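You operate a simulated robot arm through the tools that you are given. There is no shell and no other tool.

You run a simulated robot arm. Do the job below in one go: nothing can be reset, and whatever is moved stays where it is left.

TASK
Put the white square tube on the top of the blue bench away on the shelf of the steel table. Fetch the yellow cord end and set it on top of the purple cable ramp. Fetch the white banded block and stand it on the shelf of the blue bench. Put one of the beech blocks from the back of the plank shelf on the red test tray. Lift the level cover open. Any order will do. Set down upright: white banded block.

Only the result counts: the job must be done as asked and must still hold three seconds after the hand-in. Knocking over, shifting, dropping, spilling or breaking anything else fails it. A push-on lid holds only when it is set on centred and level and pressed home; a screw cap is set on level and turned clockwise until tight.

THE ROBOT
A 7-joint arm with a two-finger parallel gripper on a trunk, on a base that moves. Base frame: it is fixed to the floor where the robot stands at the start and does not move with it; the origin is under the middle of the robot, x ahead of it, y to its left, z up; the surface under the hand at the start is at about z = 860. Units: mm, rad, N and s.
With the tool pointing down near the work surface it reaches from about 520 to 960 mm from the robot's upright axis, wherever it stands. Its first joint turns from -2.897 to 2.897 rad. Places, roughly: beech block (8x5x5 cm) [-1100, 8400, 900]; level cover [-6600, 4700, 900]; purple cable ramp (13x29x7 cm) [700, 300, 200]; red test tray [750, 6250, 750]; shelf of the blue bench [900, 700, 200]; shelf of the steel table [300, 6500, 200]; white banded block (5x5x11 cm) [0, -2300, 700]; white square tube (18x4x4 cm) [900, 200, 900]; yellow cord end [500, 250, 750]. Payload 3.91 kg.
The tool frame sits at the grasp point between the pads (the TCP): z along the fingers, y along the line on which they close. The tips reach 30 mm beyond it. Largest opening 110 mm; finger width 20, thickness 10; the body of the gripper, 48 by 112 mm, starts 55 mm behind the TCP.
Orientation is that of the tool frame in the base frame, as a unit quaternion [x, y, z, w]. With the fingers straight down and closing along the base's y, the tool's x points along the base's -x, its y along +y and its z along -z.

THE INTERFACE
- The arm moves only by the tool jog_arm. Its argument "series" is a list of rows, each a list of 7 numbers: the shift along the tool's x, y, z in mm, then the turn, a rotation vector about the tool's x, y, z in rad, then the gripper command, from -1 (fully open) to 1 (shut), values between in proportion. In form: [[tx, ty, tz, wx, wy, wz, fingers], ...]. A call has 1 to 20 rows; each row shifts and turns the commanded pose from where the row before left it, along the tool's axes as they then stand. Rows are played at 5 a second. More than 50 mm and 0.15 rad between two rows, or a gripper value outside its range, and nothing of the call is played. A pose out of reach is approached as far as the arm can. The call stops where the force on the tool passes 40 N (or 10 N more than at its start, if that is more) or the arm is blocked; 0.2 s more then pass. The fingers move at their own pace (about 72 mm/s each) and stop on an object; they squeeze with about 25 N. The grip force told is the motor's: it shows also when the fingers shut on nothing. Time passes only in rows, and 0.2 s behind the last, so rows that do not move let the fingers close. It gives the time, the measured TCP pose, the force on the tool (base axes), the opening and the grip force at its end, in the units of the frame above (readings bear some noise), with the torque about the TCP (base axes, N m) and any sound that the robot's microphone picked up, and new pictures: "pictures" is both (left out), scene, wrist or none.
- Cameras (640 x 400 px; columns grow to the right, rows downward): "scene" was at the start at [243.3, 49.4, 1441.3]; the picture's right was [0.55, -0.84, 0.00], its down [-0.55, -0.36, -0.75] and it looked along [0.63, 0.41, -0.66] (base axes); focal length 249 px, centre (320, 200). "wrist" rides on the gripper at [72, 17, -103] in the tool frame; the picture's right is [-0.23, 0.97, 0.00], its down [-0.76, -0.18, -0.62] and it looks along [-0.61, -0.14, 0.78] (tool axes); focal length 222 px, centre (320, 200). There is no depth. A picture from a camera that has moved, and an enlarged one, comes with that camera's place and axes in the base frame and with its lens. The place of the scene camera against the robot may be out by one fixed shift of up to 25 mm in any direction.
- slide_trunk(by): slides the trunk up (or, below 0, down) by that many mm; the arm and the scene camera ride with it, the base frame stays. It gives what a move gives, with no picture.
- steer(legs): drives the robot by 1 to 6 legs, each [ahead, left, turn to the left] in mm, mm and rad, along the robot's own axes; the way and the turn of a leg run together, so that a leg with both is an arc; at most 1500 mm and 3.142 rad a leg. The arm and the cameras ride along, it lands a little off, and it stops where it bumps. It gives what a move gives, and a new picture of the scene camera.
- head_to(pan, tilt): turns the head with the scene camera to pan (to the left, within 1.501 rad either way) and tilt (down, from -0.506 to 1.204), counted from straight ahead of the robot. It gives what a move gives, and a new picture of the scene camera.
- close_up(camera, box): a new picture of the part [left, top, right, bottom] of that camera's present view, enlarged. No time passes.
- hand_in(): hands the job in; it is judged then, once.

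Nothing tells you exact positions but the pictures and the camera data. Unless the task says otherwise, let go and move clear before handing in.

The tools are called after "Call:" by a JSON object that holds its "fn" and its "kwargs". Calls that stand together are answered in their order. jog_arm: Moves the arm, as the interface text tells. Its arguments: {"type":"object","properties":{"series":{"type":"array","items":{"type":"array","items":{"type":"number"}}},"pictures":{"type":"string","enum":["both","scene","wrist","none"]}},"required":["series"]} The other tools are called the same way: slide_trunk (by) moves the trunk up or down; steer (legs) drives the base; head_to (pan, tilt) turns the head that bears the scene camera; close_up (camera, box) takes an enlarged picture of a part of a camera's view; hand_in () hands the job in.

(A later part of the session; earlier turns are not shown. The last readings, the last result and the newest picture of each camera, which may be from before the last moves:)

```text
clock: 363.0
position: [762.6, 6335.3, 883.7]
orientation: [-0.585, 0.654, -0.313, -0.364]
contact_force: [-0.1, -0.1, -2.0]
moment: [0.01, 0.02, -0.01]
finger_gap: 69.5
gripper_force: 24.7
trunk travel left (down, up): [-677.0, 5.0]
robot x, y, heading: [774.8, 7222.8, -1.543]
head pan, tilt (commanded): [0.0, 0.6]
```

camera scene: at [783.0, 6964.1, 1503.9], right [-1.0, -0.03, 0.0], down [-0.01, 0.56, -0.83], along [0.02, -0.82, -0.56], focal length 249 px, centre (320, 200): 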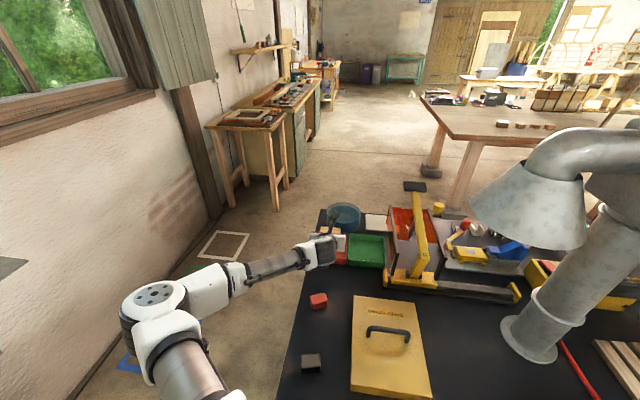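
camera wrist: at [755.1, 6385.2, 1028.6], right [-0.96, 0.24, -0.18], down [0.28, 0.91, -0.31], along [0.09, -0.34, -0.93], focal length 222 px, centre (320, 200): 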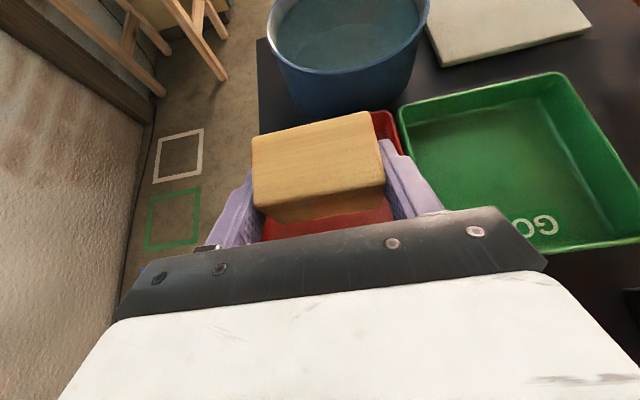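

Call:
{"fn": "jog_arm", "kwargs": {"series": [[-1.7, 0, 1.1, 0, 0, 0, 1], [0, 0, 0, 0, 0, 0, 1]], "pictures": "none"}}

Call:
{"fn": "jog_arm", "kwargs": {"series": [[-1.7, 0, 1.1, 0, 0, 0, 1], [0, 0, 0, 0, 0, 0, 1]], "pictures": "both"}}

```text
clock: 363.6
position: [763.0, 6335.7, 881.2]
orientation: [-0.585, 0.654, -0.313, -0.364]
contact_force: [-0.8, 0.5, -0.9]
moment: [-0.02, -0.01, 0.02]
finger_gap: 69.5
gripper_force: 25.0
trunk travel left (down, up): [-677.0, 5.0]
robot x, y, heading: [774.8, 7216.0, -1.547]
head pan, tilt (commanded): [0.0, 0.6]
```

```text
clock: 364.2
position: [763.5, 6335.6, 881.2]
orientation: [-0.585, 0.653, -0.313, -0.363]
contact_force: [0.0, -0.6, -0.5]
moment: [0.0, 0.0, 0.0]
finger_gap: 69.5
gripper_force: 25.3
trunk travel left (down, up): [-677.0, 5.0]
robot x, y, heading: [772.2, 7221.8, -1.543]
head pan, tilt (commanded): [0.0, 0.6]
camera scene: at [783.0, 6963.9, 1503.8], right [-1.0, -0.03, 0.0], down [-0.01, 0.56, -0.83], along [0.02, -0.82, -0.56], focal length 249 px, centre (320, 200)
camera wrist: at [754.6, 6384.9, 996.3], right [-0.96, 0.24, -0.18], down [0.28, 0.91, -0.31], along [0.09, -0.34, -0.93], focal length 222 px, centre (320, 200)
```

scene: 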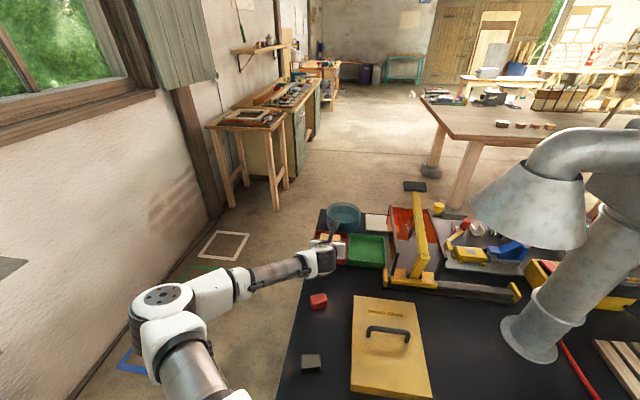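
wrist: 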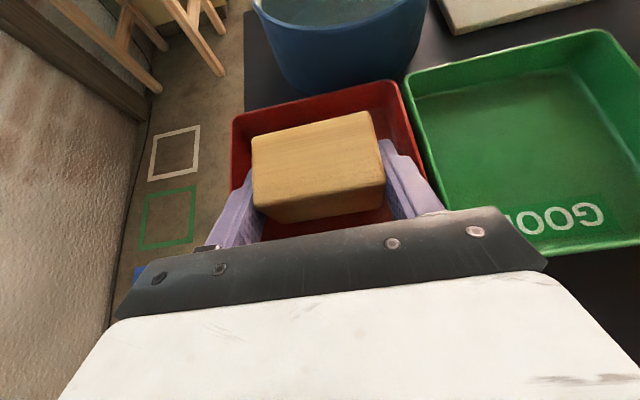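

Call:
{"fn": "jog_arm", "kwargs": {"series": [[-1.7, 0, 1.1, 0, 0, 0, 1], [0, 0, 0, 0, 0, 0, 1]], "pictures": "none"}}

Call:
{"fn": "jog_arm", "kwargs": {"series": [[-1.7, 0, 1.1, 0, 0, 0, 1], [0, 0, 0, 0, 0, 0, 1]], "pictures": "none"}}

```text
clock: 364.8
position: [763.0, 6335.2, 878.4]
orientation: [-0.585, 0.654, -0.313, -0.364]
contact_force: [0.6, -0.2, -1.2]
moment: [0.02, 0.0, -0.01]
finger_gap: 69.6
gripper_force: 24.7
trunk travel left (down, up): [-677.0, 5.0]
robot x, y, heading: [774.7, 7218.6, -1.547]
head pan, tilt (commanded): [0.0, 0.6]
```

```text
clock: 365.4
position: [762.1, 6333.7, 875.6]
orientation: [-0.585, 0.654, -0.314, -0.364]
contact_force: [0.0, 0.1, -1.6]
moment: [0.02, 0.02, -0.01]
finger_gap: 69.6
gripper_force: 24.8
trunk travel left (down, up): [-677.0, 5.0]
robot x, y, heading: [772.9, 7216.5, -1.546]
head pan, tilt (commanded): [0.0, 0.6]
```

Call:
{"fn": "jog_arm", "kwargs": {"series": [[-1.7, 0, 1.1, 0, 0, 0, 1], [0, 0, 0, 0, 0, 0, 1]], "pictures": "none"}}

Call:
{"fn": "jog_arm", "kwargs": {"series": [[-1.7, 0, 1.1, 0, 0, 0, 1], [0, 0, 0, 0, 0, 0, 1]], "pictures": "none"}}

```text
clock: 366.0
position: [762.7, 6334.4, 875.0]
orientation: [-0.585, 0.654, -0.313, -0.364]
contact_force: [0.1, 1.4, 0.0]
moment: [-0.07, -0.02, 0.0]
finger_gap: 69.5
gripper_force: 24.6
trunk travel left (down, up): [-677.0, 5.0]
robot x, y, heading: [773.3, 7219.1, -1.543]
head pan, tilt (commanded): [0.0, 0.6]
```

```text
clock: 366.6
position: [763.3, 6334.3, 874.1]
orientation: [-0.584, 0.654, -0.314, -0.364]
contact_force: [0.4, -0.3, 8.6]
moment: [-0.04, -0.34, 0.02]
finger_gap: 69.6
gripper_force: 25.2
trunk travel left (down, up): [-677.0, 5.0]
robot x, y, heading: [772.9, 7217.7, -1.547]
head pan, tilt (commanded): [0.0, 0.6]
```

Contact with the tray floor. I'll open just enough (80 mm) to stay inside the tray walls, then rise.

Call:
{"fn": "jog_arm", "kwargs": {"series": [[0.4, 0, -0.3, 0, 0, 0, 1], [0, 0, 0, 0, 0, 0, -0.36], [0, 0, 0, 0, 0, 0, -0.43], [0, 0, 0, 0, 0, 0, -0.43]], "pictures": "wrist"}}

Call:
{"fn": "jog_arm", "kwargs": {"series": [[8.4, 0.2, -5.4, 0, 0, 0, -0.43], [16.9, 0.3, -10.7, 0, 0, 0, -0.43], [25.3, 0.5, -16.1, 0, 0, 0, -0.43], [25.3, 0.5, -16.1, 0, 0, 0, -0.43], [25.3, 0.5, -16.1, 0, 0, 0, -0.43], [25.3, 0.5, -16.1, 0, 0, 0, -0.43], [0, 0, 0, 0, 0, 0, -0.43]], "pictures": "both"}}

Call:
{"fn": "close_up", "kwargs": {"camera": "wrist", "box": [200, 60, 460, 240]}}

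```text
clock: 367.6
position: [761.6, 6336.0, 872.1]
orientation: [-0.585, 0.653, -0.314, -0.363]
contact_force: [0.3, 0.3, 0.4]
moment: [0.03, 0.02, 0.01]
finger_gap: 78.5
gripper_force: 0.1
trunk travel left (down, up): [-677.0, 5.0]
robot x, y, heading: [775.8, 7223.1, -1.54]
head pan, tilt (commanded): [0.0, 0.6]
camera wrist: at [754.0, 6385.0, 989.0], right [-0.96, 0.24, -0.18], down [0.28, 0.91, -0.31], along [0.09, -0.34, -0.93], focal length 222 px, centre (320, 200)
```

wrist: 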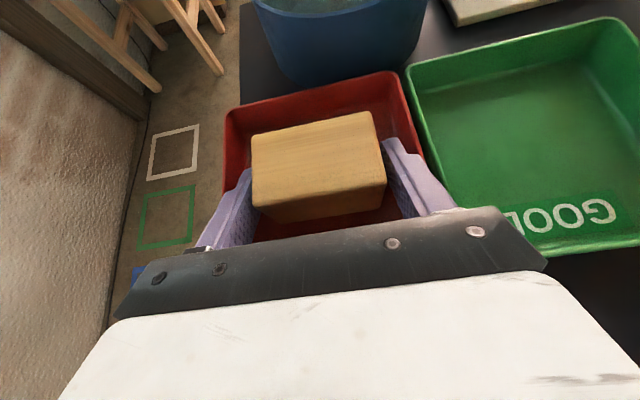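

```text
clock: 369.2
position: [762.7, 6333.5, 1021.0]
orientation: [-0.586, 0.653, -0.314, -0.364]
contact_force: [0.2, 0.5, -0.2]
moment: [0.0, 0.01, 0.02]
finger_gap: 78.8
gripper_force: 0.0
trunk travel left (down, up): [-677.0, 5.0]
robot x, y, heading: [774.5, 7217.2, -1.54]
head pan, tilt (commanded): [0.0, 0.6]
camera scene: at [783.1, 6963.8, 1503.8], right [-1.0, -0.03, 0.0], down [-0.01, 0.56, -0.82], along [0.02, -0.82, -0.57], focal length 249 px, centre (320, 200)
camera wrist: at [754.2, 6384.0, 1137.4], right [-0.96, 0.24, -0.18], down [0.28, 0.91, -0.31], along [0.09, -0.34, -0.94], focal length 222 px, centre (320, 200)
```

scene: 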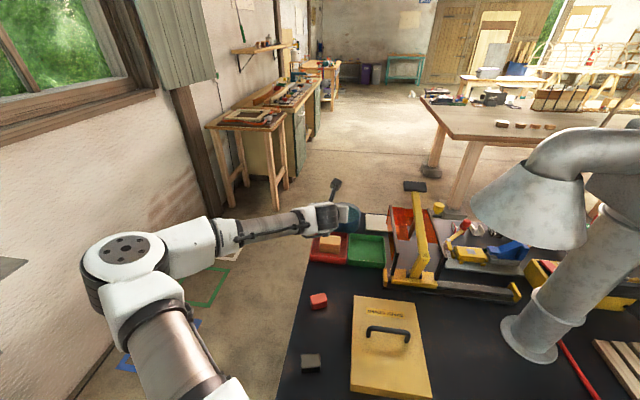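
wrist: 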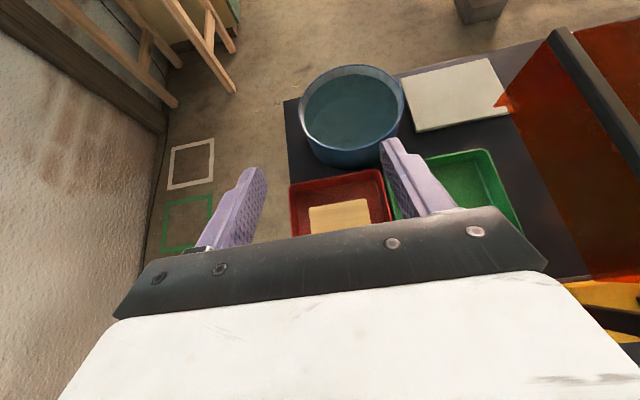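

```text
2.22 times, centred on (330, 150) of wrist
camera zoom: at [754.2, 6384.0, 1137.4], right [-0.96, 0.24, -0.18], down [0.28, 0.91, -0.31], along [0.09, -0.34, -0.94], focal length 494 px, centre (298, 311)
```

zoom: 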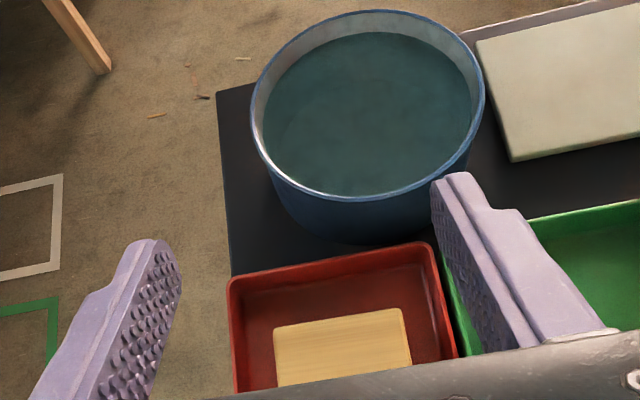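

The beech block rests in the red tray. Now the level cover at the far west side: I'll retract the hand, back off, and return around the table's right side.

Call:
{"fn": "jog_arm", "kwargs": {"series": [[-2.1, 0, -36.6, 0, 0, 0, 0.1], [-2.1, 0, -36.6, 0, 0, 0, 0.1], [-2.1, 0, -36.6, 0, 0, 0, 0.1], [-2.1, 0, -36.6, 0, 0, 0, 0.1], [-2.1, 0, -36.6, 0, 0, 0, 0.1], [0, 0, 0, 0, 0, 0, 0.1]], "pictures": "none"}}

Call:
{"fn": "steer", "kwargs": {"legs": [[-170, 0, 0], [0, 530, 0]]}}

Call:
{"fn": "steer", "kwargs": {"legs": [[700, 0, 0], [780, 0, 0]]}}

```text
clock: 370.6
position: [782.1, 6492.8, 1111.6]
orientation: [-0.585, 0.653, -0.313, -0.364]
contact_force: [0.1, 0.5, 0.8]
moment: [0.01, 0.02, -0.02]
finger_gap: 49.3
gripper_force: 0.1
trunk travel left (down, up): [-677.0, 5.0]
robot x, y, heading: [775.3, 7217.5, -1.544]
head pan, tilt (commanded): [0.0, 0.6]
```

```text
clock: 376.2
position: [1307.3, 6676.8, 1110.7]
orientation: [-0.585, 0.653, -0.314, -0.364]
contact_force: [0.5, -1.4, 0.5]
moment: [-0.04, 0.01, -0.01]
finger_gap: 49.3
gripper_force: 0.1
trunk travel left (down, up): [-677.0, 5.0]
robot x, y, heading: [1294.8, 7404.4, -1.549]
head pan, tilt (commanded): [0.0, 0.6]
camera scene: at [1306.9, 7148.4, 1503.9], right [-1.0, -0.03, 0.0], down [-0.02, 0.56, -0.83], along [0.02, -0.82, -0.56], focal length 249 px, centre (320, 200)
```

scene: 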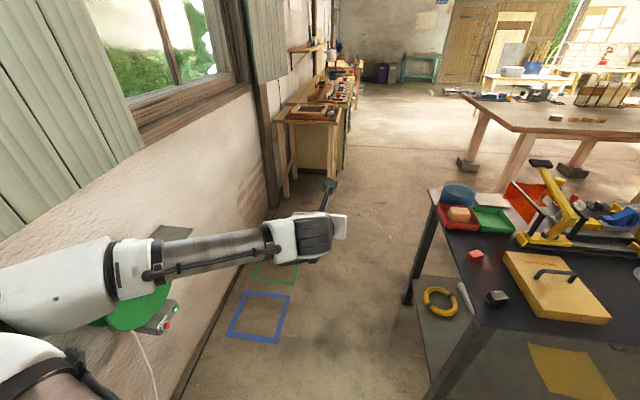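

```text
clock: 383.9
position: [1357.3, 5200.5, 1112.1]
orientation: [-0.589, 0.65, -0.315, -0.362]
contact_force: [-0.4, -0.3, -0.3]
moment: [0.02, 0.03, 0.06]
finger_gap: 49.5
gripper_force: 0.1
trunk travel left (down, up): [-677.0, 5.0]
robot x, y, heading: [1344.6, 5927.4, -1.535]
head pan, tilt (commanded): [0.0, 0.6]
camera scene: at [1354.4, 5672.4, 1503.8], right [-1.0, -0.04, 0.0], down [-0.02, 0.56, -0.82], along [0.03, -0.82, -0.57], focal length 249 px, centre (320, 200)
```

scene: 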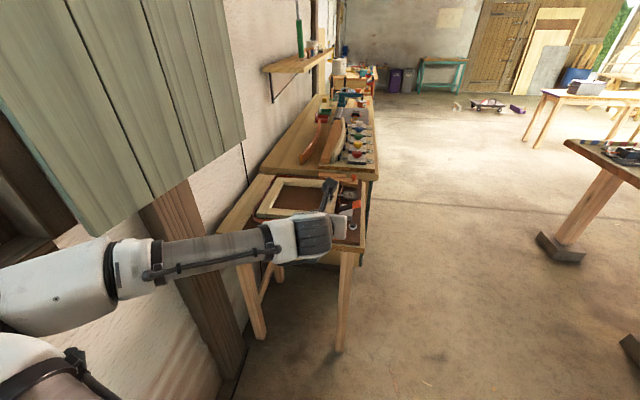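

Call:
{"fn": "steer", "kwargs": {"legs": [[311, -456, 0], [685, -425, 0], [1450, 0, 0]]}}

Call:
{"fn": "steer", "kwargs": {"legs": [[0, 0, -1.6]]}}

Call:
{"fn": "head_to", "kwargs": {"pan": 0.0, "tilt": 0.2}}

Call:
{"fn": "close_up", "kwargs": {"camera": "scene", "box": [200, 100, 520, 300]}}

```text
clock: 398.7
position: [579.6, 2720.5, 1111.5]
orientation: [-0.59, 0.649, -0.317, -0.362]
contact_force: [0.2, -0.7, 0.3]
moment: [-0.04, 0.02, 0.02]
finger_gap: 49.4
gripper_force: 0.0
trunk travel left (down, up): [-677.0, 5.0]
robot x, y, heading: [561.5, 3444.5, -1.532]
head pan, tilt (commanded): [0.0, 0.6]
camera scene: at [571.9, 3190.8, 1503.8], right [-1.0, -0.04, 0.0], down [-0.02, 0.56, -0.82], along [0.03, -0.82, -0.57], focal length 249 px, centre (320, 200)
```

scene: 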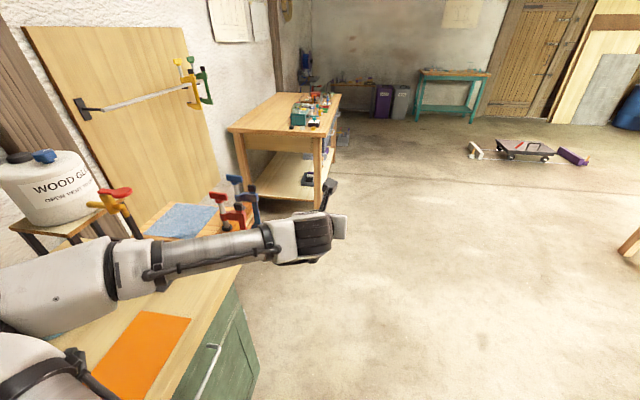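

```text
clock: 403.1
position: [-167.8, 3458.3, 1111.2]
orientation: [0.061, 0.875, 0.043, -0.478]
contact_force: [-0.3, 0.5, 0.5]
moment: [0.01, 0.0, 0.01]
finger_gap: 49.3
gripper_force: 0.0
trunk travel left (down, up): [-677.0, 5.0]
robot x, y, heading: [556.0, 3445.6, 3.136]
head pan, tilt (commanded): [0.0, 0.6]
camera scene: at [303.0, 3450.1, 1503.9], right [0.0, 1.0, 0.0], down [0.56, 0.0, -0.83], along [-0.83, 0.0, -0.56], focal length 249 px, centre (320, 200)
```

scene: 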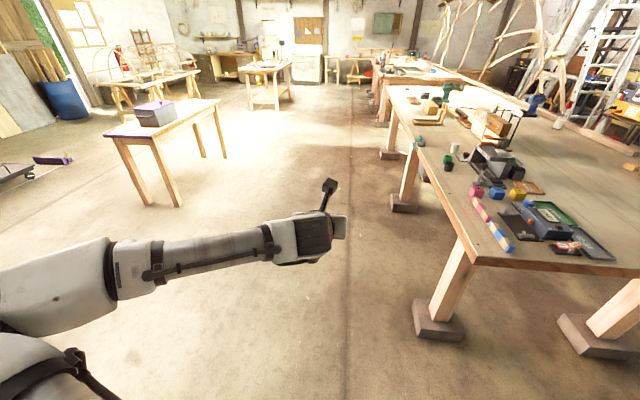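

```text
clock: 404.0
position: [-167.6, 3456.7, 1111.3]
orientation: [0.061, 0.875, 0.043, -0.479]
contact_force: [0.7, -1.0, -0.3]
moment: [-0.01, 0.02, 0.01]
finger_gap: 49.6
gripper_force: 0.1
trunk travel left (down, up): [-677.0, 5.0]
robot x, y, heading: [559.1, 3444.2, 3.139]
head pan, tilt (commanded): [0.0, 0.201]
camera scene: at [298.2, 3450.0, 1540.6], right [0.0, 1.0, 0.0], down [0.2, 0.0, -0.98], along [-0.98, 0.0, -0.2], focal length 249 px, centre (320, 200)
```

scene: 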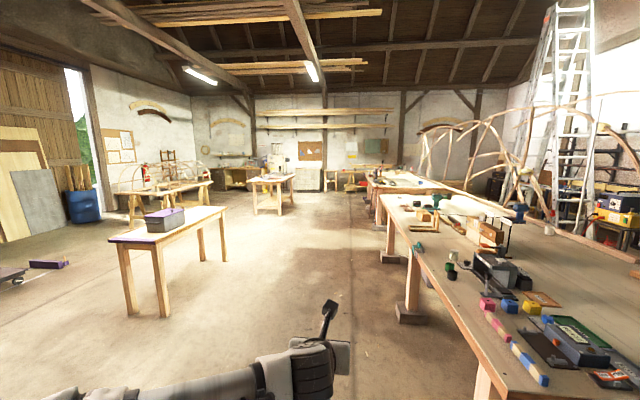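

```text
2.00 times, centred on (360, 200) of scene
camera zoom: at [298.2, 3450.0, 1540.6], right [0.0, 1.0, 0.0], down [0.2, 0.0, -0.98], along [-0.98, 0.0, -0.2], focal length 498 px, centre (240, 200)
```

zoom: 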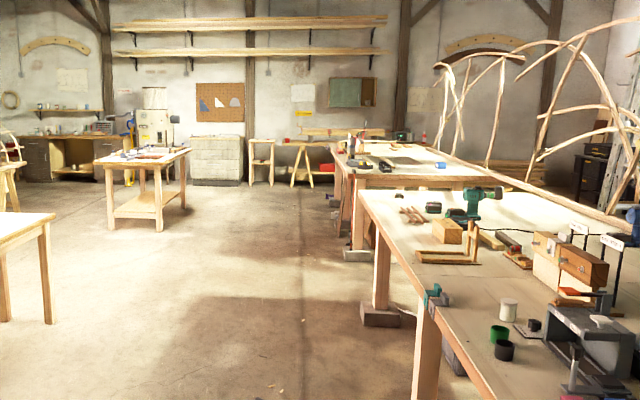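

Call:
{"fn": "steer", "kwargs": {"legs": [[1500, 0, 0], [1500, 0, 0], [1200, 0, 0]]}}

Call:
{"fn": "close_up", "kwargs": {"camera": "scene", "box": [200, 100, 520, 300]}}

```text
clock: 424.1
position: [-4354.5, 3499.2, 1111.7]
orientation: [0.068, 0.875, 0.047, -0.478]
contact_force: [0.1, 0.6, 0.2]
moment: [0.01, 0.0, 0.0]
finger_gap: 49.6
gripper_force: 0.1
trunk travel left (down, up): [-677.0, 5.0]
robot x, y, heading: [-3633.0, 3473.7, 3.123]
head pan, tilt (commanded): [0.0, 0.201]
camera scene: at [-3889.5, 3485.0, 1540.6], right [0.02, 1.0, 0.0], down [0.2, 0.0, -0.98], along [-0.98, 0.02, -0.2], focal length 249 px, centre (320, 200)
```

scene: 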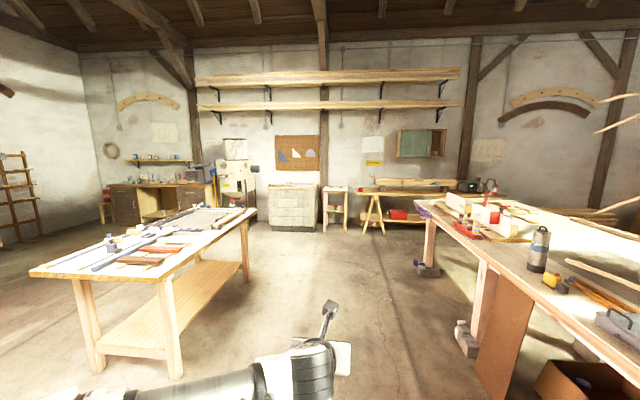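

```text
2.00 times, centred on (360, 200) of scene
camera zoom: at [-3889.5, 3485.0, 1540.6], right [0.02, 1.0, 0.0], down [0.2, 0.0, -0.98], along [-0.98, 0.02, -0.2], focal length 498 px, centre (240, 200)
```

zoom: 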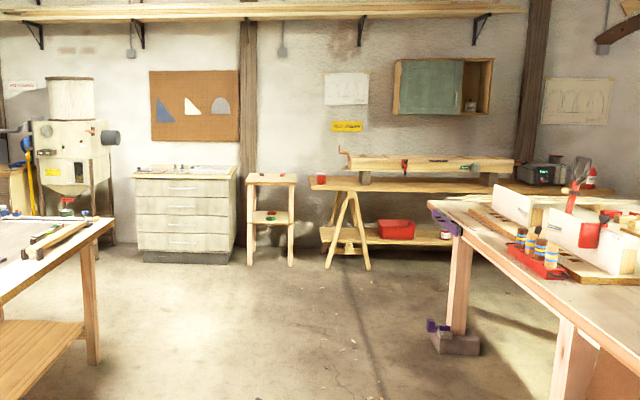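

Call:
{"fn": "close_up", "kwargs": {"camera": "scene", "box": [390, 170, 540, 280]}}

Call:
{"fn": "steer", "kwargs": {"legs": [[1500, 0, 0]]}}

Call:
{"fn": "head_to", "kwargs": {"pan": -0.7, "tilt": 0.3}}

Call:
{"fn": "close_up", "kwargs": {"camera": "scene", "box": [200, 100, 520, 300]}}

```text
3.64 times, centred on (465, 225) of scene
camera zoom: at [-3889.5, 3485.0, 1540.6], right [0.02, 1.0, 0.0], down [0.2, 0.0, -0.98], along [-0.98, 0.02, -0.2], focal length 906 px, centre (-207, 109)
```

zoom: 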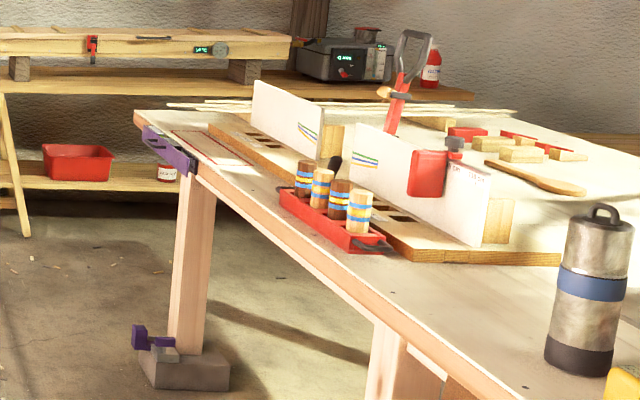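

```text
clock: 431.4
position: [-5830.4, 3550.7, 1111.6]
orientation: [0.073, 0.874, 0.049, -0.478]
contact_force: [0.9, -0.2, 0.2]
moment: [0.0, 0.03, 0.02]
finger_gap: 49.6
gripper_force: 0.1
trunk travel left (down, up): [-677.0, 5.0]
robot x, y, heading: [-5108.4, 3516.4, 3.107]
head pan, tilt (commanded): [0.0, 0.201]
camera scene: at [-5365.8, 3526.7, 1540.6], right [0.03, 1.0, 0.0], down [0.2, -0.01, -0.98], along [-0.98, 0.03, -0.2], focal length 249 px, centre (320, 200)
```

scene: 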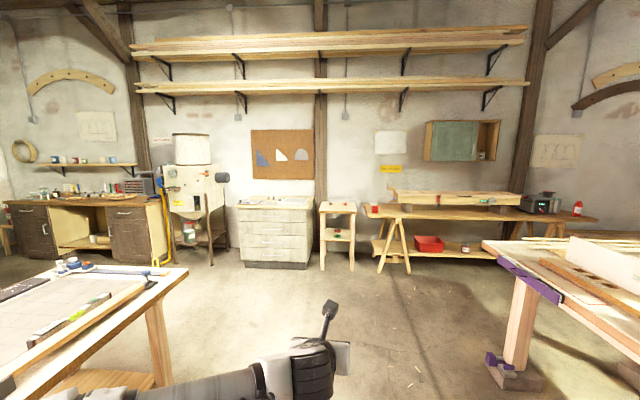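

```text
clock: 432.4
position: [-5830.5, 3549.3, 1111.5]
orientation: [0.073, 0.874, 0.049, -0.478]
contact_force: [-0.3, -0.1, 0.2]
moment: [-0.03, -0.01, 0.0]
finger_gap: 49.5
gripper_force: 0.1
trunk travel left (down, up): [-677.0, 5.0]
robot x, y, heading: [-5108.7, 3516.4, 3.109]
head pan, tilt (commanded): [-0.7, 0.3]
camera scene: at [-5341.9, 3586.0, 1531.4], right [0.67, 0.74, 0.0], down [0.22, -0.2, -0.96], along [-0.71, 0.64, -0.3], focal length 249 px, centre (320, 200)
```

scene: 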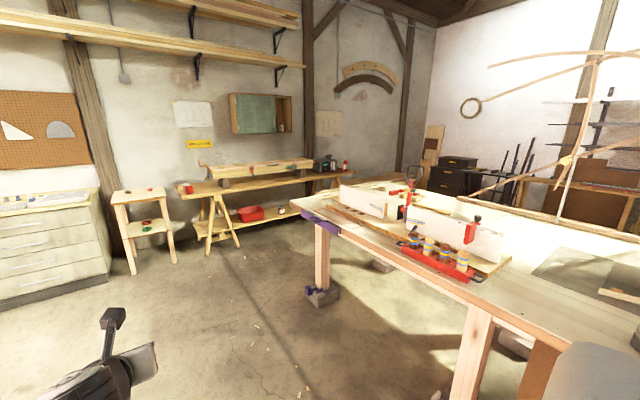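

```text
2.00 times, centred on (360, 200) of scene
camera zoom: at [-5341.9, 3586.0, 1531.4], right [0.67, 0.74, 0.0], down [0.22, -0.2, -0.96], along [-0.71, 0.64, -0.3], focal length 498 px, centre (240, 200)
```

zoom: 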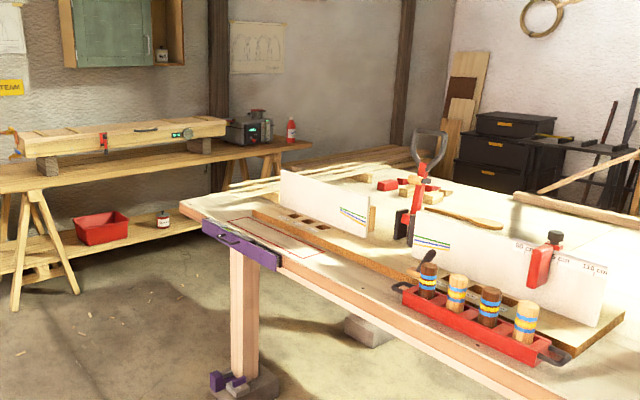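

The projected location matches a purple piece with a handle fixed along the front edge of the long table near its corner. I'll drive closer to inspect it.

Call:
{"fn": "steer", "kwargs": {"legs": [[900, 0, 0]]}}

Call:
{"fn": "head_to", "kwargs": {"pan": -1.0, "tilt": 0.45}}

Call:
{"fn": "close_up", "kwargs": {"camera": "scene", "box": [240, 130, 480, 280]}}

```text
clock: 437.2
position: [-6730.9, 3611.5, 1110.9]
orientation: [0.087, 0.873, 0.057, -0.476]
contact_force: [-0.1, -0.4, 0.1]
moment: [-0.02, 0.01, -0.01]
finger_gap: 49.3
gripper_force: 0.1
trunk travel left (down, up): [-677.0, 5.0]
robot x, y, heading: [-6008.1, 3559.5, 3.079]
head pan, tilt (commanded): [-0.7, 0.3]
camera scene: at [-6241.7, 3635.6, 1531.3], right [0.69, 0.72, 0.0], down [0.21, -0.2, -0.96], along [-0.69, 0.66, -0.3], focal length 249 px, centre (320, 200)
```

scene: 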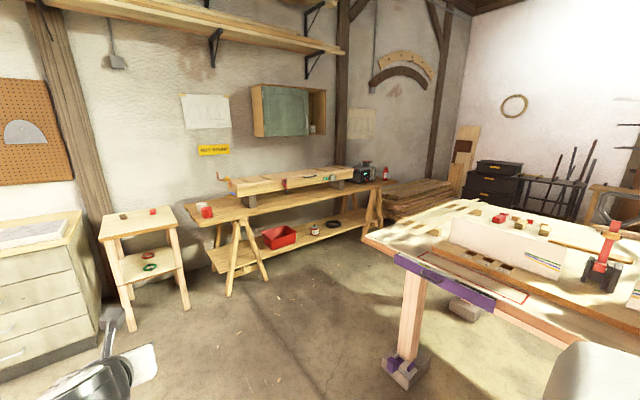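

```text
clock: 438.0
position: [-6730.1, 3611.5, 1110.8]
orientation: [0.086, 0.873, 0.056, -0.476]
contact_force: [0.1, -0.6, -0.4]
moment: [-0.05, 0.0, -0.02]
finger_gap: 49.8
gripper_force: 0.0
trunk travel left (down, up): [-677.0, 5.0]
robot x, y, heading: [-6011.8, 3554.3, 3.084]
head pan, tilt (commanded): [-1.0, 0.45]
camera scene: at [-6218.7, 3651.3, 1517.4], right [0.87, 0.49, 0.0], down [0.21, -0.38, -0.9], along [-0.44, 0.79, -0.43], focal length 249 px, centre (320, 200)
```

scene: 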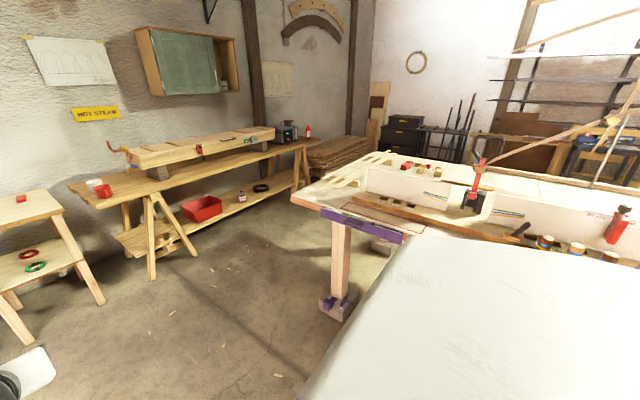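

```text
2.67 times, centred on (360, 205) of scene
camera zoom: at [-6218.7, 3651.3, 1517.4], right [0.87, 0.49, 0.0], down [0.21, -0.38, -0.9], along [-0.44, 0.79, -0.43], focal length 665 px, centre (213, 187)
```

zoom: 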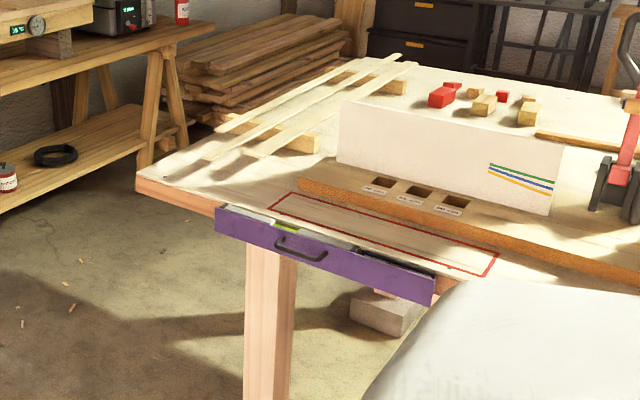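

It is a purple flap about 445 mm long with a black handle at its middle, near (−6580, 4715), covering a spirit level set in the table edge. I'll face it squarely and look closer.

Call:
{"fn": "steer", "kwargs": {"legs": [[0, 0, -1.51], [0, 570, 0]]}}

Call:
{"fn": "head_to", "kwargs": {"pan": 0.0, "tilt": 0.55}}

Call:
{"fn": "jog_arm", "kwargs": {"series": [[0, 0, 0, 0, 0, 0, 0.1]], "pictures": "wrist"}}

Call:
{"fn": "close_up", "kwargs": {"camera": "scene", "box": [180, 120, 460, 300]}}

```text
clock: 446.7
position: [-6573.7, 4280.3, 1110.4]
orientation: [0.659, 0.579, 0.366, -0.31]
contact_force: [0.6, 0.4, 0.3]
moment: [0.01, 0.0, 0.0]
finger_gap: 49.6
gripper_force: 0.0
trunk travel left (down, up): [-677.0, 5.0]
robot x, y, heading: [-6578.5, 3555.3, 1.577]
head pan, tilt (commanded): [-1.0, 0.45]
camera scene: at [-6500.2, 3778.5, 1517.4], right [0.55, -0.84, 0.0], down [-0.36, -0.24, -0.9], along [0.75, 0.49, -0.44], focal length 249 px, centre (320, 200)
```

scene: 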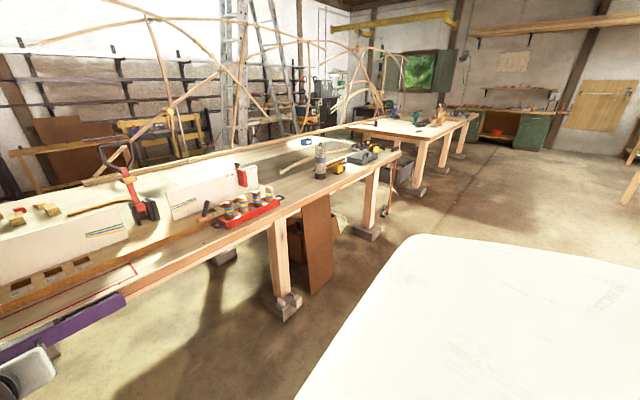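

```text
clock: 448.0
position: [-6574.2, 4281.8, 1111.9]
orientation: [0.659, 0.579, 0.367, -0.31]
contact_force: [0.4, 0.1, 1.2]
moment: [0.05, -0.01, -0.02]
finger_gap: 49.6
gripper_force: 0.1
trunk travel left (down, up): [-677.0, 5.0]
robot x, y, heading: [-6577.0, 3554.7, 1.574]
head pan, tilt (commanded): [0.0, 0.55]
camera scene: at [-6577.5, 3818.1, 1508.4], right [1.0, 0.01, 0.0], down [0.0, -0.52, -0.85], along [-0.01, 0.85, -0.52], focal length 249 px, centre (320, 200)
```

scene: 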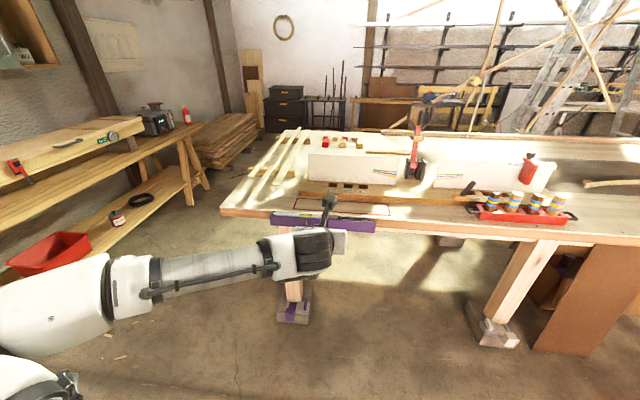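

```text
clock: 448.4
position: [-6573.6, 4280.4, 1111.8]
orientation: [0.658, 0.579, 0.367, -0.311]
contact_force: [-0.6, 0.0, 0.5]
moment: [-0.02, 0.05, -0.03]
finger_gap: 49.5
gripper_force: 0.0
trunk travel left (down, up): [-677.0, 5.0]
robot x, y, heading: [-6580.6, 3554.5, 1.571]
head pan, tilt (commanded): [0.0, 0.55]
camera wrist: at [-6565.0, 4231.4, 1227.5], right [0.95, -0.25, -0.18], down [-0.3, -0.9, -0.31], along [-0.08, 0.35, -0.93], focal length 222 px, centre (320, 200)
```

wrist: 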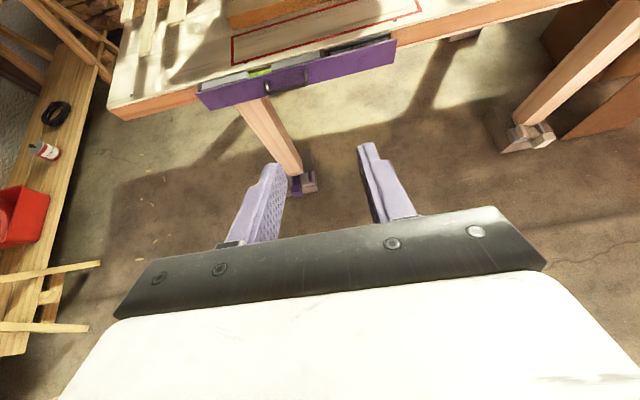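

```text
2.22 times, centred on (320, 210) of scene
camera zoom: at [-6577.6, 3818.1, 1508.4], right [1.0, 0.01, 0.0], down [0.0, -0.52, -0.85], along [-0.01, 0.85, -0.52], focal length 554 px, centre (320, 178)
```

zoom: 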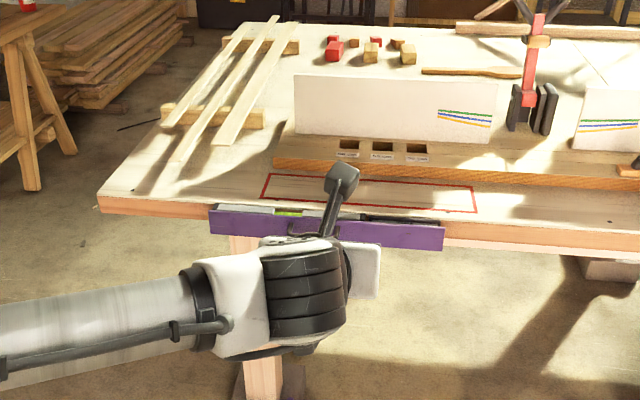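

Call:
{"fn": "close_up", "kwargs": {"camera": "wrist", "box": [180, 0, 420, 150]}}

Call:
{"fn": "close_up", "kwargs": {"camera": "wrist", "box": [220, 40, 340, 115]}}

```text
2.67 times, centred on (300, 75) of wrist
camera zoom: at [-6565.0, 4231.4, 1227.5], right [0.95, -0.25, -0.18], down [-0.3, -0.9, -0.31], along [-0.08, 0.35, -0.93], focal length 592 px, centre (373, 533)
```

zoom: 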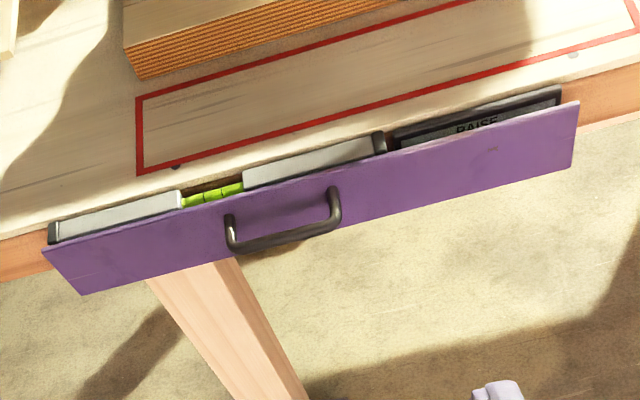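

```text
5.33 times, centred on (280, 78) of wrist
camera zoom: at [-6565.0, 4231.4, 1227.5], right [0.95, -0.25, -0.18], down [-0.3, -0.9, -0.31], along [-0.08, 0.35, -0.93], focal length 1185 px, centre (533, 853)
```

zoom: 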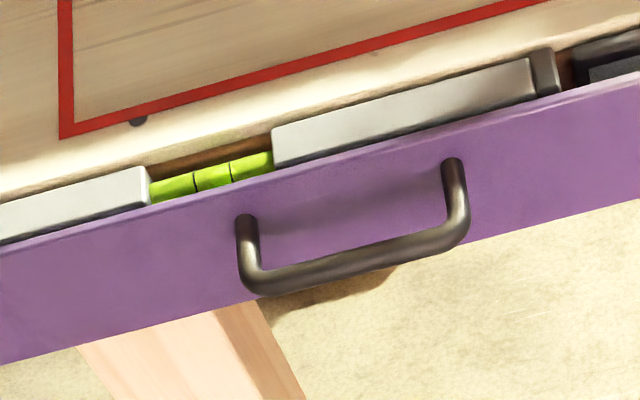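

Call:
{"fn": "steer", "kwargs": {"legs": [[0, 330, 0]]}}

Call:
{"fn": "slide_trunk", "kwargs": {"by": -350}}

Call:
{"fn": "head_to", "kwargs": {"pan": -0.3, "tilt": 0.3}}

Call:
{"fn": "close_up", "kwargs": {"camera": "scene", "box": [200, 120, 520, 320]}}

```text
clock: 451.5
position: [-6898.7, 4278.8, 1111.3]
orientation: [0.66, 0.577, 0.367, -0.309]
contact_force: [0.0, 0.1, 0.1]
moment: [-0.01, -0.03, 0.0]
finger_gap: 49.5
gripper_force: 0.0
trunk travel left (down, up): [-677.0, 5.0]
robot x, y, heading: [-6909.3, 3553.6, 1.578]
head pan, tilt (commanded): [0.0, 0.55]
camera scene: at [-6905.3, 3816.8, 1508.4], right [1.0, 0.0, 0.0], down [0.0, -0.52, -0.85], along [0.0, 0.85, -0.52], focal length 249 px, centre (320, 200)
```

scene: 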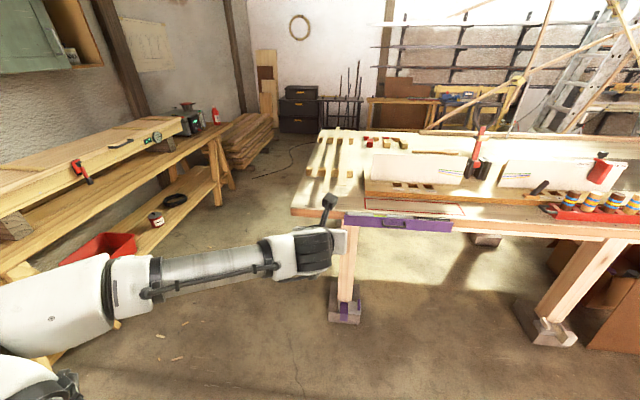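

```text
clock: 454.9
position: [-6898.1, 4279.9, 761.2]
orientation: [0.661, 0.577, 0.367, -0.309]
contact_force: [0.0, 0.2, -0.6]
moment: [0.01, -0.01, -0.02]
finger_gap: 49.5
gripper_force: 0.0
trunk travel left (down, up): [-327.0, 355.0]
robot x, y, heading: [-6910.1, 3557.6, 1.57]
head pan, tilt (commanded): [0.0, 0.55]
```

```text
clock: 455.7
position: [-6898.9, 4280.4, 761.4]
orientation: [0.66, 0.577, 0.367, -0.31]
contact_force: [0.4, 0.6, 0.0]
moment: [0.02, -0.01, -0.01]
finger_gap: 49.9
gripper_force: 0.1
trunk travel left (down, up): [-327.0, 355.0]
robot x, y, heading: [-6906.2, 3552.8, 1.572]
head pan, tilt (commanded): [-0.3, 0.3]
camera scene: at [-6877.4, 3816.2, 1181.3], right [0.96, -0.29, 0.0], down [-0.09, -0.28, -0.96], along [0.28, 0.91, -0.3], focal length 249 px, centre (320, 200)
```

scene: 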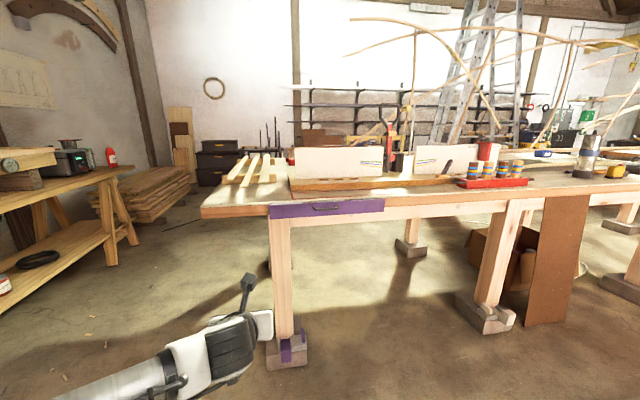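

```text
2.00 times, centred on (360, 220) of scene
camera zoom: at [-6877.4, 3816.2, 1181.3], right [0.96, -0.29, 0.0], down [-0.09, -0.28, -0.96], along [0.28, 0.91, -0.3], focal length 498 px, centre (240, 160)
```

zoom: 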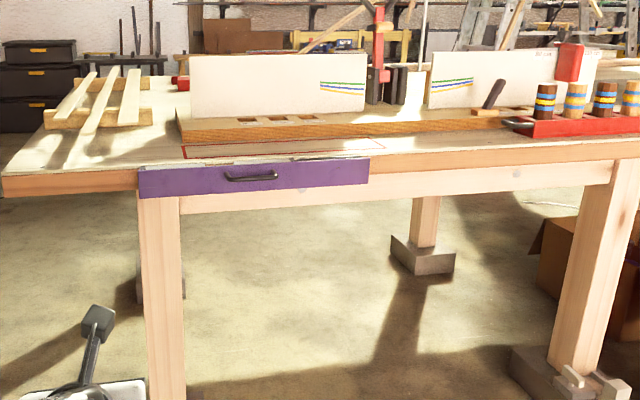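

The cover is a thin panel (z≈846–898) with a horizontal bail handle at about (−6598, 4613, 881). I'll turn the hand horizontal with the fingers closing vertically, so they can take the bar from the front.

Call:
{"fn": "slide_trunk", "kwargs": {"by": 150}}

Call:
{"fn": "jog_arm", "kwargs": {"series": [[0, 0, 0, 0, 0.1428, 0, 0.1], [0, 0, 0, 0, 0.1428, 0, 0.1], [0, 0, 0, 0, 0.1428, 0, 0.1], [0, 0, 0, 0, 0.1428, 0, 0.1], [0, 0, 0, 0, 0, -0.1428, 0.1], [0, 0, 0, 0, 0, -0.1428, 0.1], [0, 0, 0, 0, 0, -0.1428, 0.1], [0, 0, 0, 0, 0, -0.1428, 0.1], [0, 0, 0, 0, 0, -0.1428, 0.1], [0, 0, 0, 0, 0, -0.1428, 0.1], [0, 0, 0, 0, 0, -0.1428, 0.1], [0, 0, 0, 0, 0, -0.1428, 0.1], [0, 0, 0, 0, 0, -0.1428, 0.1], [0, 0, 0, 0, 0, -0.1428, 0.1], [0, 0, 0, 0, 0, -0.1428, 0.1], [0, 0, 0, 0, 0, 0, 0.1]], "pictures": "both"}}

```text
clock: 457.5
position: [-6897.8, 4278.8, 911.8]
orientation: [0.661, 0.577, 0.368, -0.309]
contact_force: [-0.7, -0.1, 0.2]
moment: [-0.01, 0.0, 0.0]
finger_gap: 49.5
gripper_force: 0.1
trunk travel left (down, up): [-477.0, 205.0]
robot x, y, heading: [-6909.3, 3556.7, 1.57]
head pan, tilt (commanded): [-0.3, 0.3]
```

```text
clock: 460.9
position: [-6898.3, 4278.4, 909.9]
orientation: [0.045, 0.705, 0.705, 0.057]
contact_force: [0.0, 0.0, 0.2]
moment: [0.02, 0.0, 0.0]
finger_gap: 49.4
gripper_force: 0.0
trunk travel left (down, up): [-477.0, 205.0]
robot x, y, heading: [-6908.3, 3556.0, 1.571]
head pan, tilt (commanded): [-0.3, 0.3]
camera scene: at [-6877.4, 3816.2, 1331.3], right [0.96, -0.29, 0.0], down [-0.09, -0.28, -0.96], along [0.28, 0.91, -0.3], focal length 249 px, centre (320, 200)
camera wrist: at [-6984.4, 4187.0, 925.6], right [0.21, -0.03, 0.98], down [0.67, -0.73, -0.17], along [0.71, 0.69, -0.13], focal length 222 px, centre (320, 200)
```

scene: 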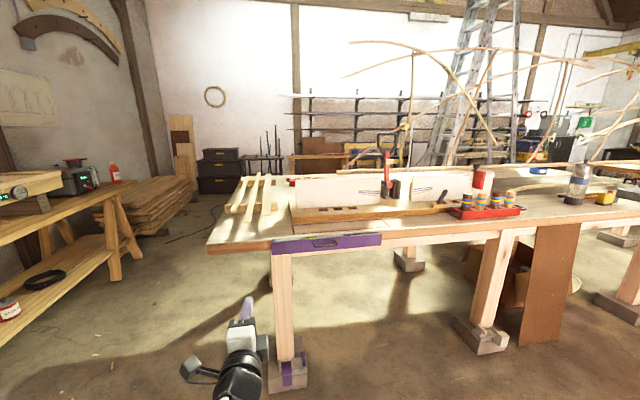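
wrist: 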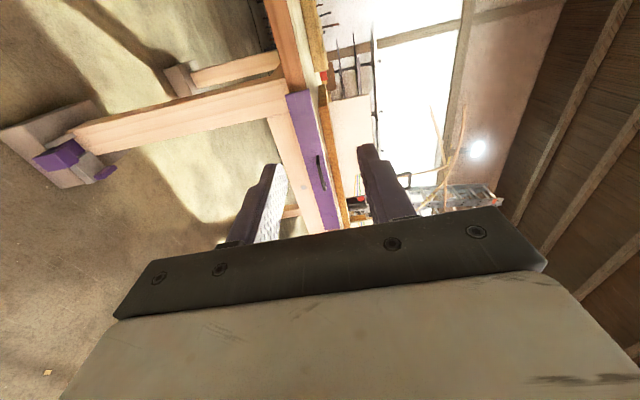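

Call:
{"fn": "close_up", "kwargs": {"camera": "wrist", "box": [270, 80, 370, 240]}}

Call:
{"fn": "close_up", "kwargs": {"camera": "scene", "box": [260, 215, 400, 300]}}

```text
2.50 times, centred on (320, 160) of wrist
camera zoom: at [-6984.4, 4187.0, 925.6], right [0.21, -0.03, 0.98], down [0.67, -0.73, -0.17], along [0.71, 0.69, -0.13], focal length 555 px, centre (320, 300)
```

zoom: 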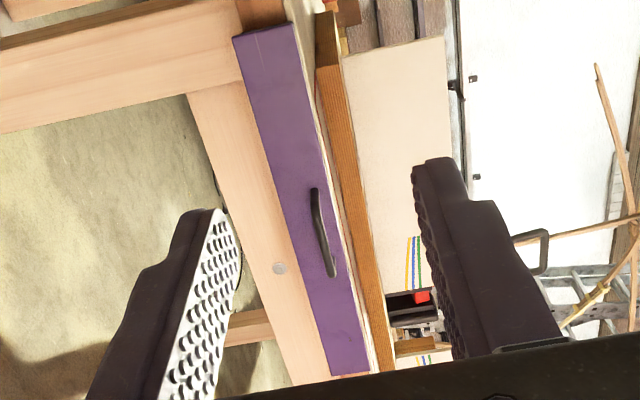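

```text
4.57 times, centred on (330, 258) of scene
camera zoom: at [-6877.4, 3816.2, 1331.3], right [0.96, -0.29, 0.0], down [-0.09, -0.28, -0.96], along [0.28, 0.91, -0.3], focal length 1139 px, centre (274, -63)
```

zoom: 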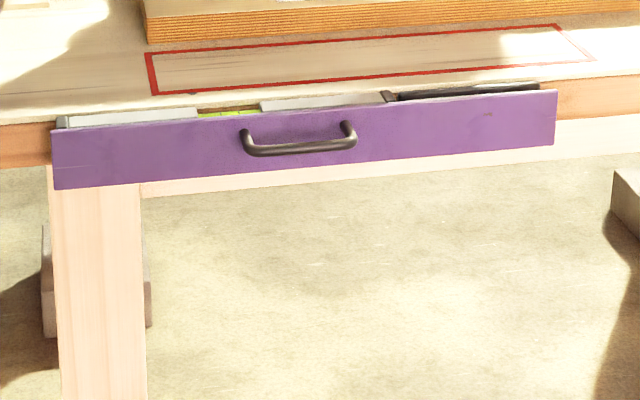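

Call:
{"fn": "steer", "kwargs": {"legs": [[0, -300, 0], [235, 0, 0]]}}

Call:
{"fn": "jog_arm", "kwargs": {"series": [[0, -29, 0, 0, 0, 0, 0.1], [0, 0, 0, 0, 0, 0, 0.1]], "pictures": "both"}}

Call:
{"fn": "close_up", "kwargs": {"camera": "wrist", "box": [240, 80, 400, 240]}}

```text
clock: 465.2
position: [-6593.6, 4516.7, 911.1]
orientation: [0.043, 0.705, 0.706, 0.055]
contact_force: [0.0, -0.2, 0.1]
moment: [0.01, 0.03, -0.01]
finger_gap: 49.4
gripper_force: 0.1
trunk travel left (down, up): [-477.0, 205.0]
robot x, y, heading: [-6600.3, 3789.3, 1.579]
head pan, tilt (commanded): [-0.3, 0.3]
camera scene: at [-6572.6, 4053.6, 1331.3], right [0.96, -0.29, 0.0], down [-0.09, -0.28, -0.96], along [0.28, 0.91, -0.3], focal length 249 px, centre (320, 200)
```

scene: 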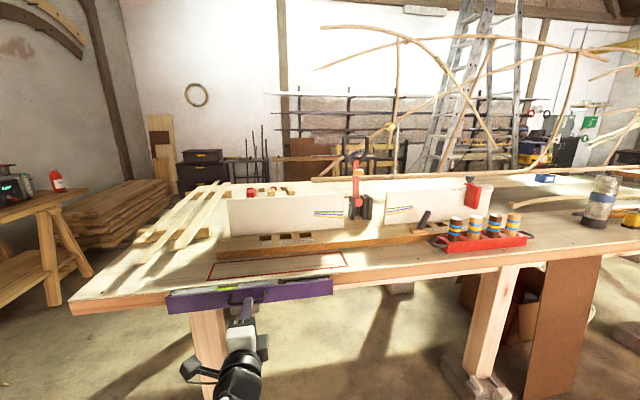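

```text
clock: 465.8
position: [-6591.8, 4516.6, 882.6]
orientation: [0.045, 0.705, 0.706, 0.056]
contact_force: [1.2, 0.3, -0.3]
moment: [-0.02, 0.02, 0.02]
finger_gap: 49.8
gripper_force: 0.1
trunk travel left (down, up): [-477.0, 205.0]
robot x, y, heading: [-6605.0, 3786.0, 1.573]
head pan, tilt (commanded): [-0.3, 0.3]
camera scene: at [-6572.6, 4053.4, 1331.3], right [0.96, -0.29, 0.0], down [-0.09, -0.28, -0.96], along [0.28, 0.91, -0.3], focal length 249 px, centre (320, 200)
camera wrist: at [-6678.9, 4424.8, 896.7], right [0.21, -0.03, 0.98], down [0.67, -0.72, -0.17], along [0.71, 0.69, -0.13], focal length 222 px, centre (320, 200)
```

scene: 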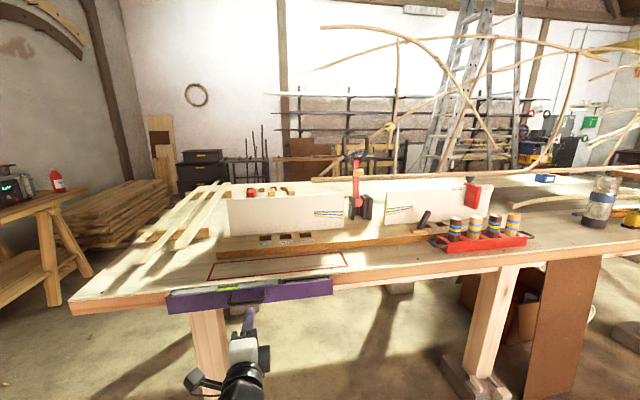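
wrist: 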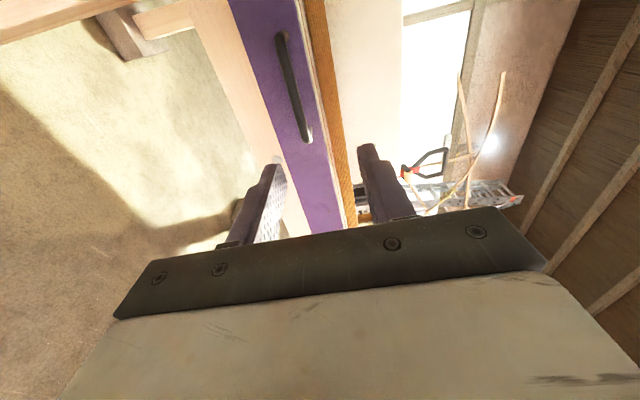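

```text
2.50 times, centred on (320, 160) of wrist
camera zoom: at [-6678.9, 4424.8, 896.7], right [0.21, -0.03, 0.98], down [0.67, -0.72, -0.17], along [0.71, 0.69, -0.13], focal length 555 px, centre (320, 300)
```

zoom: 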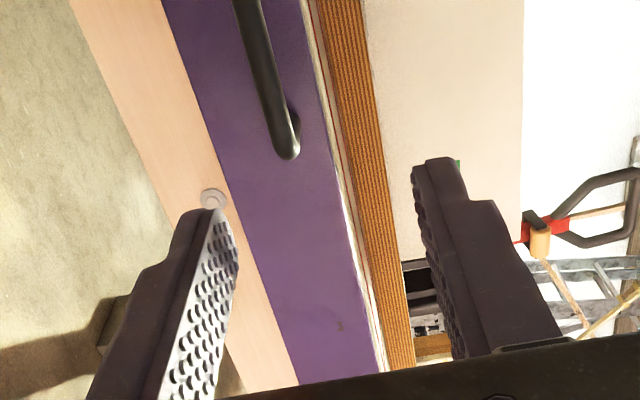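

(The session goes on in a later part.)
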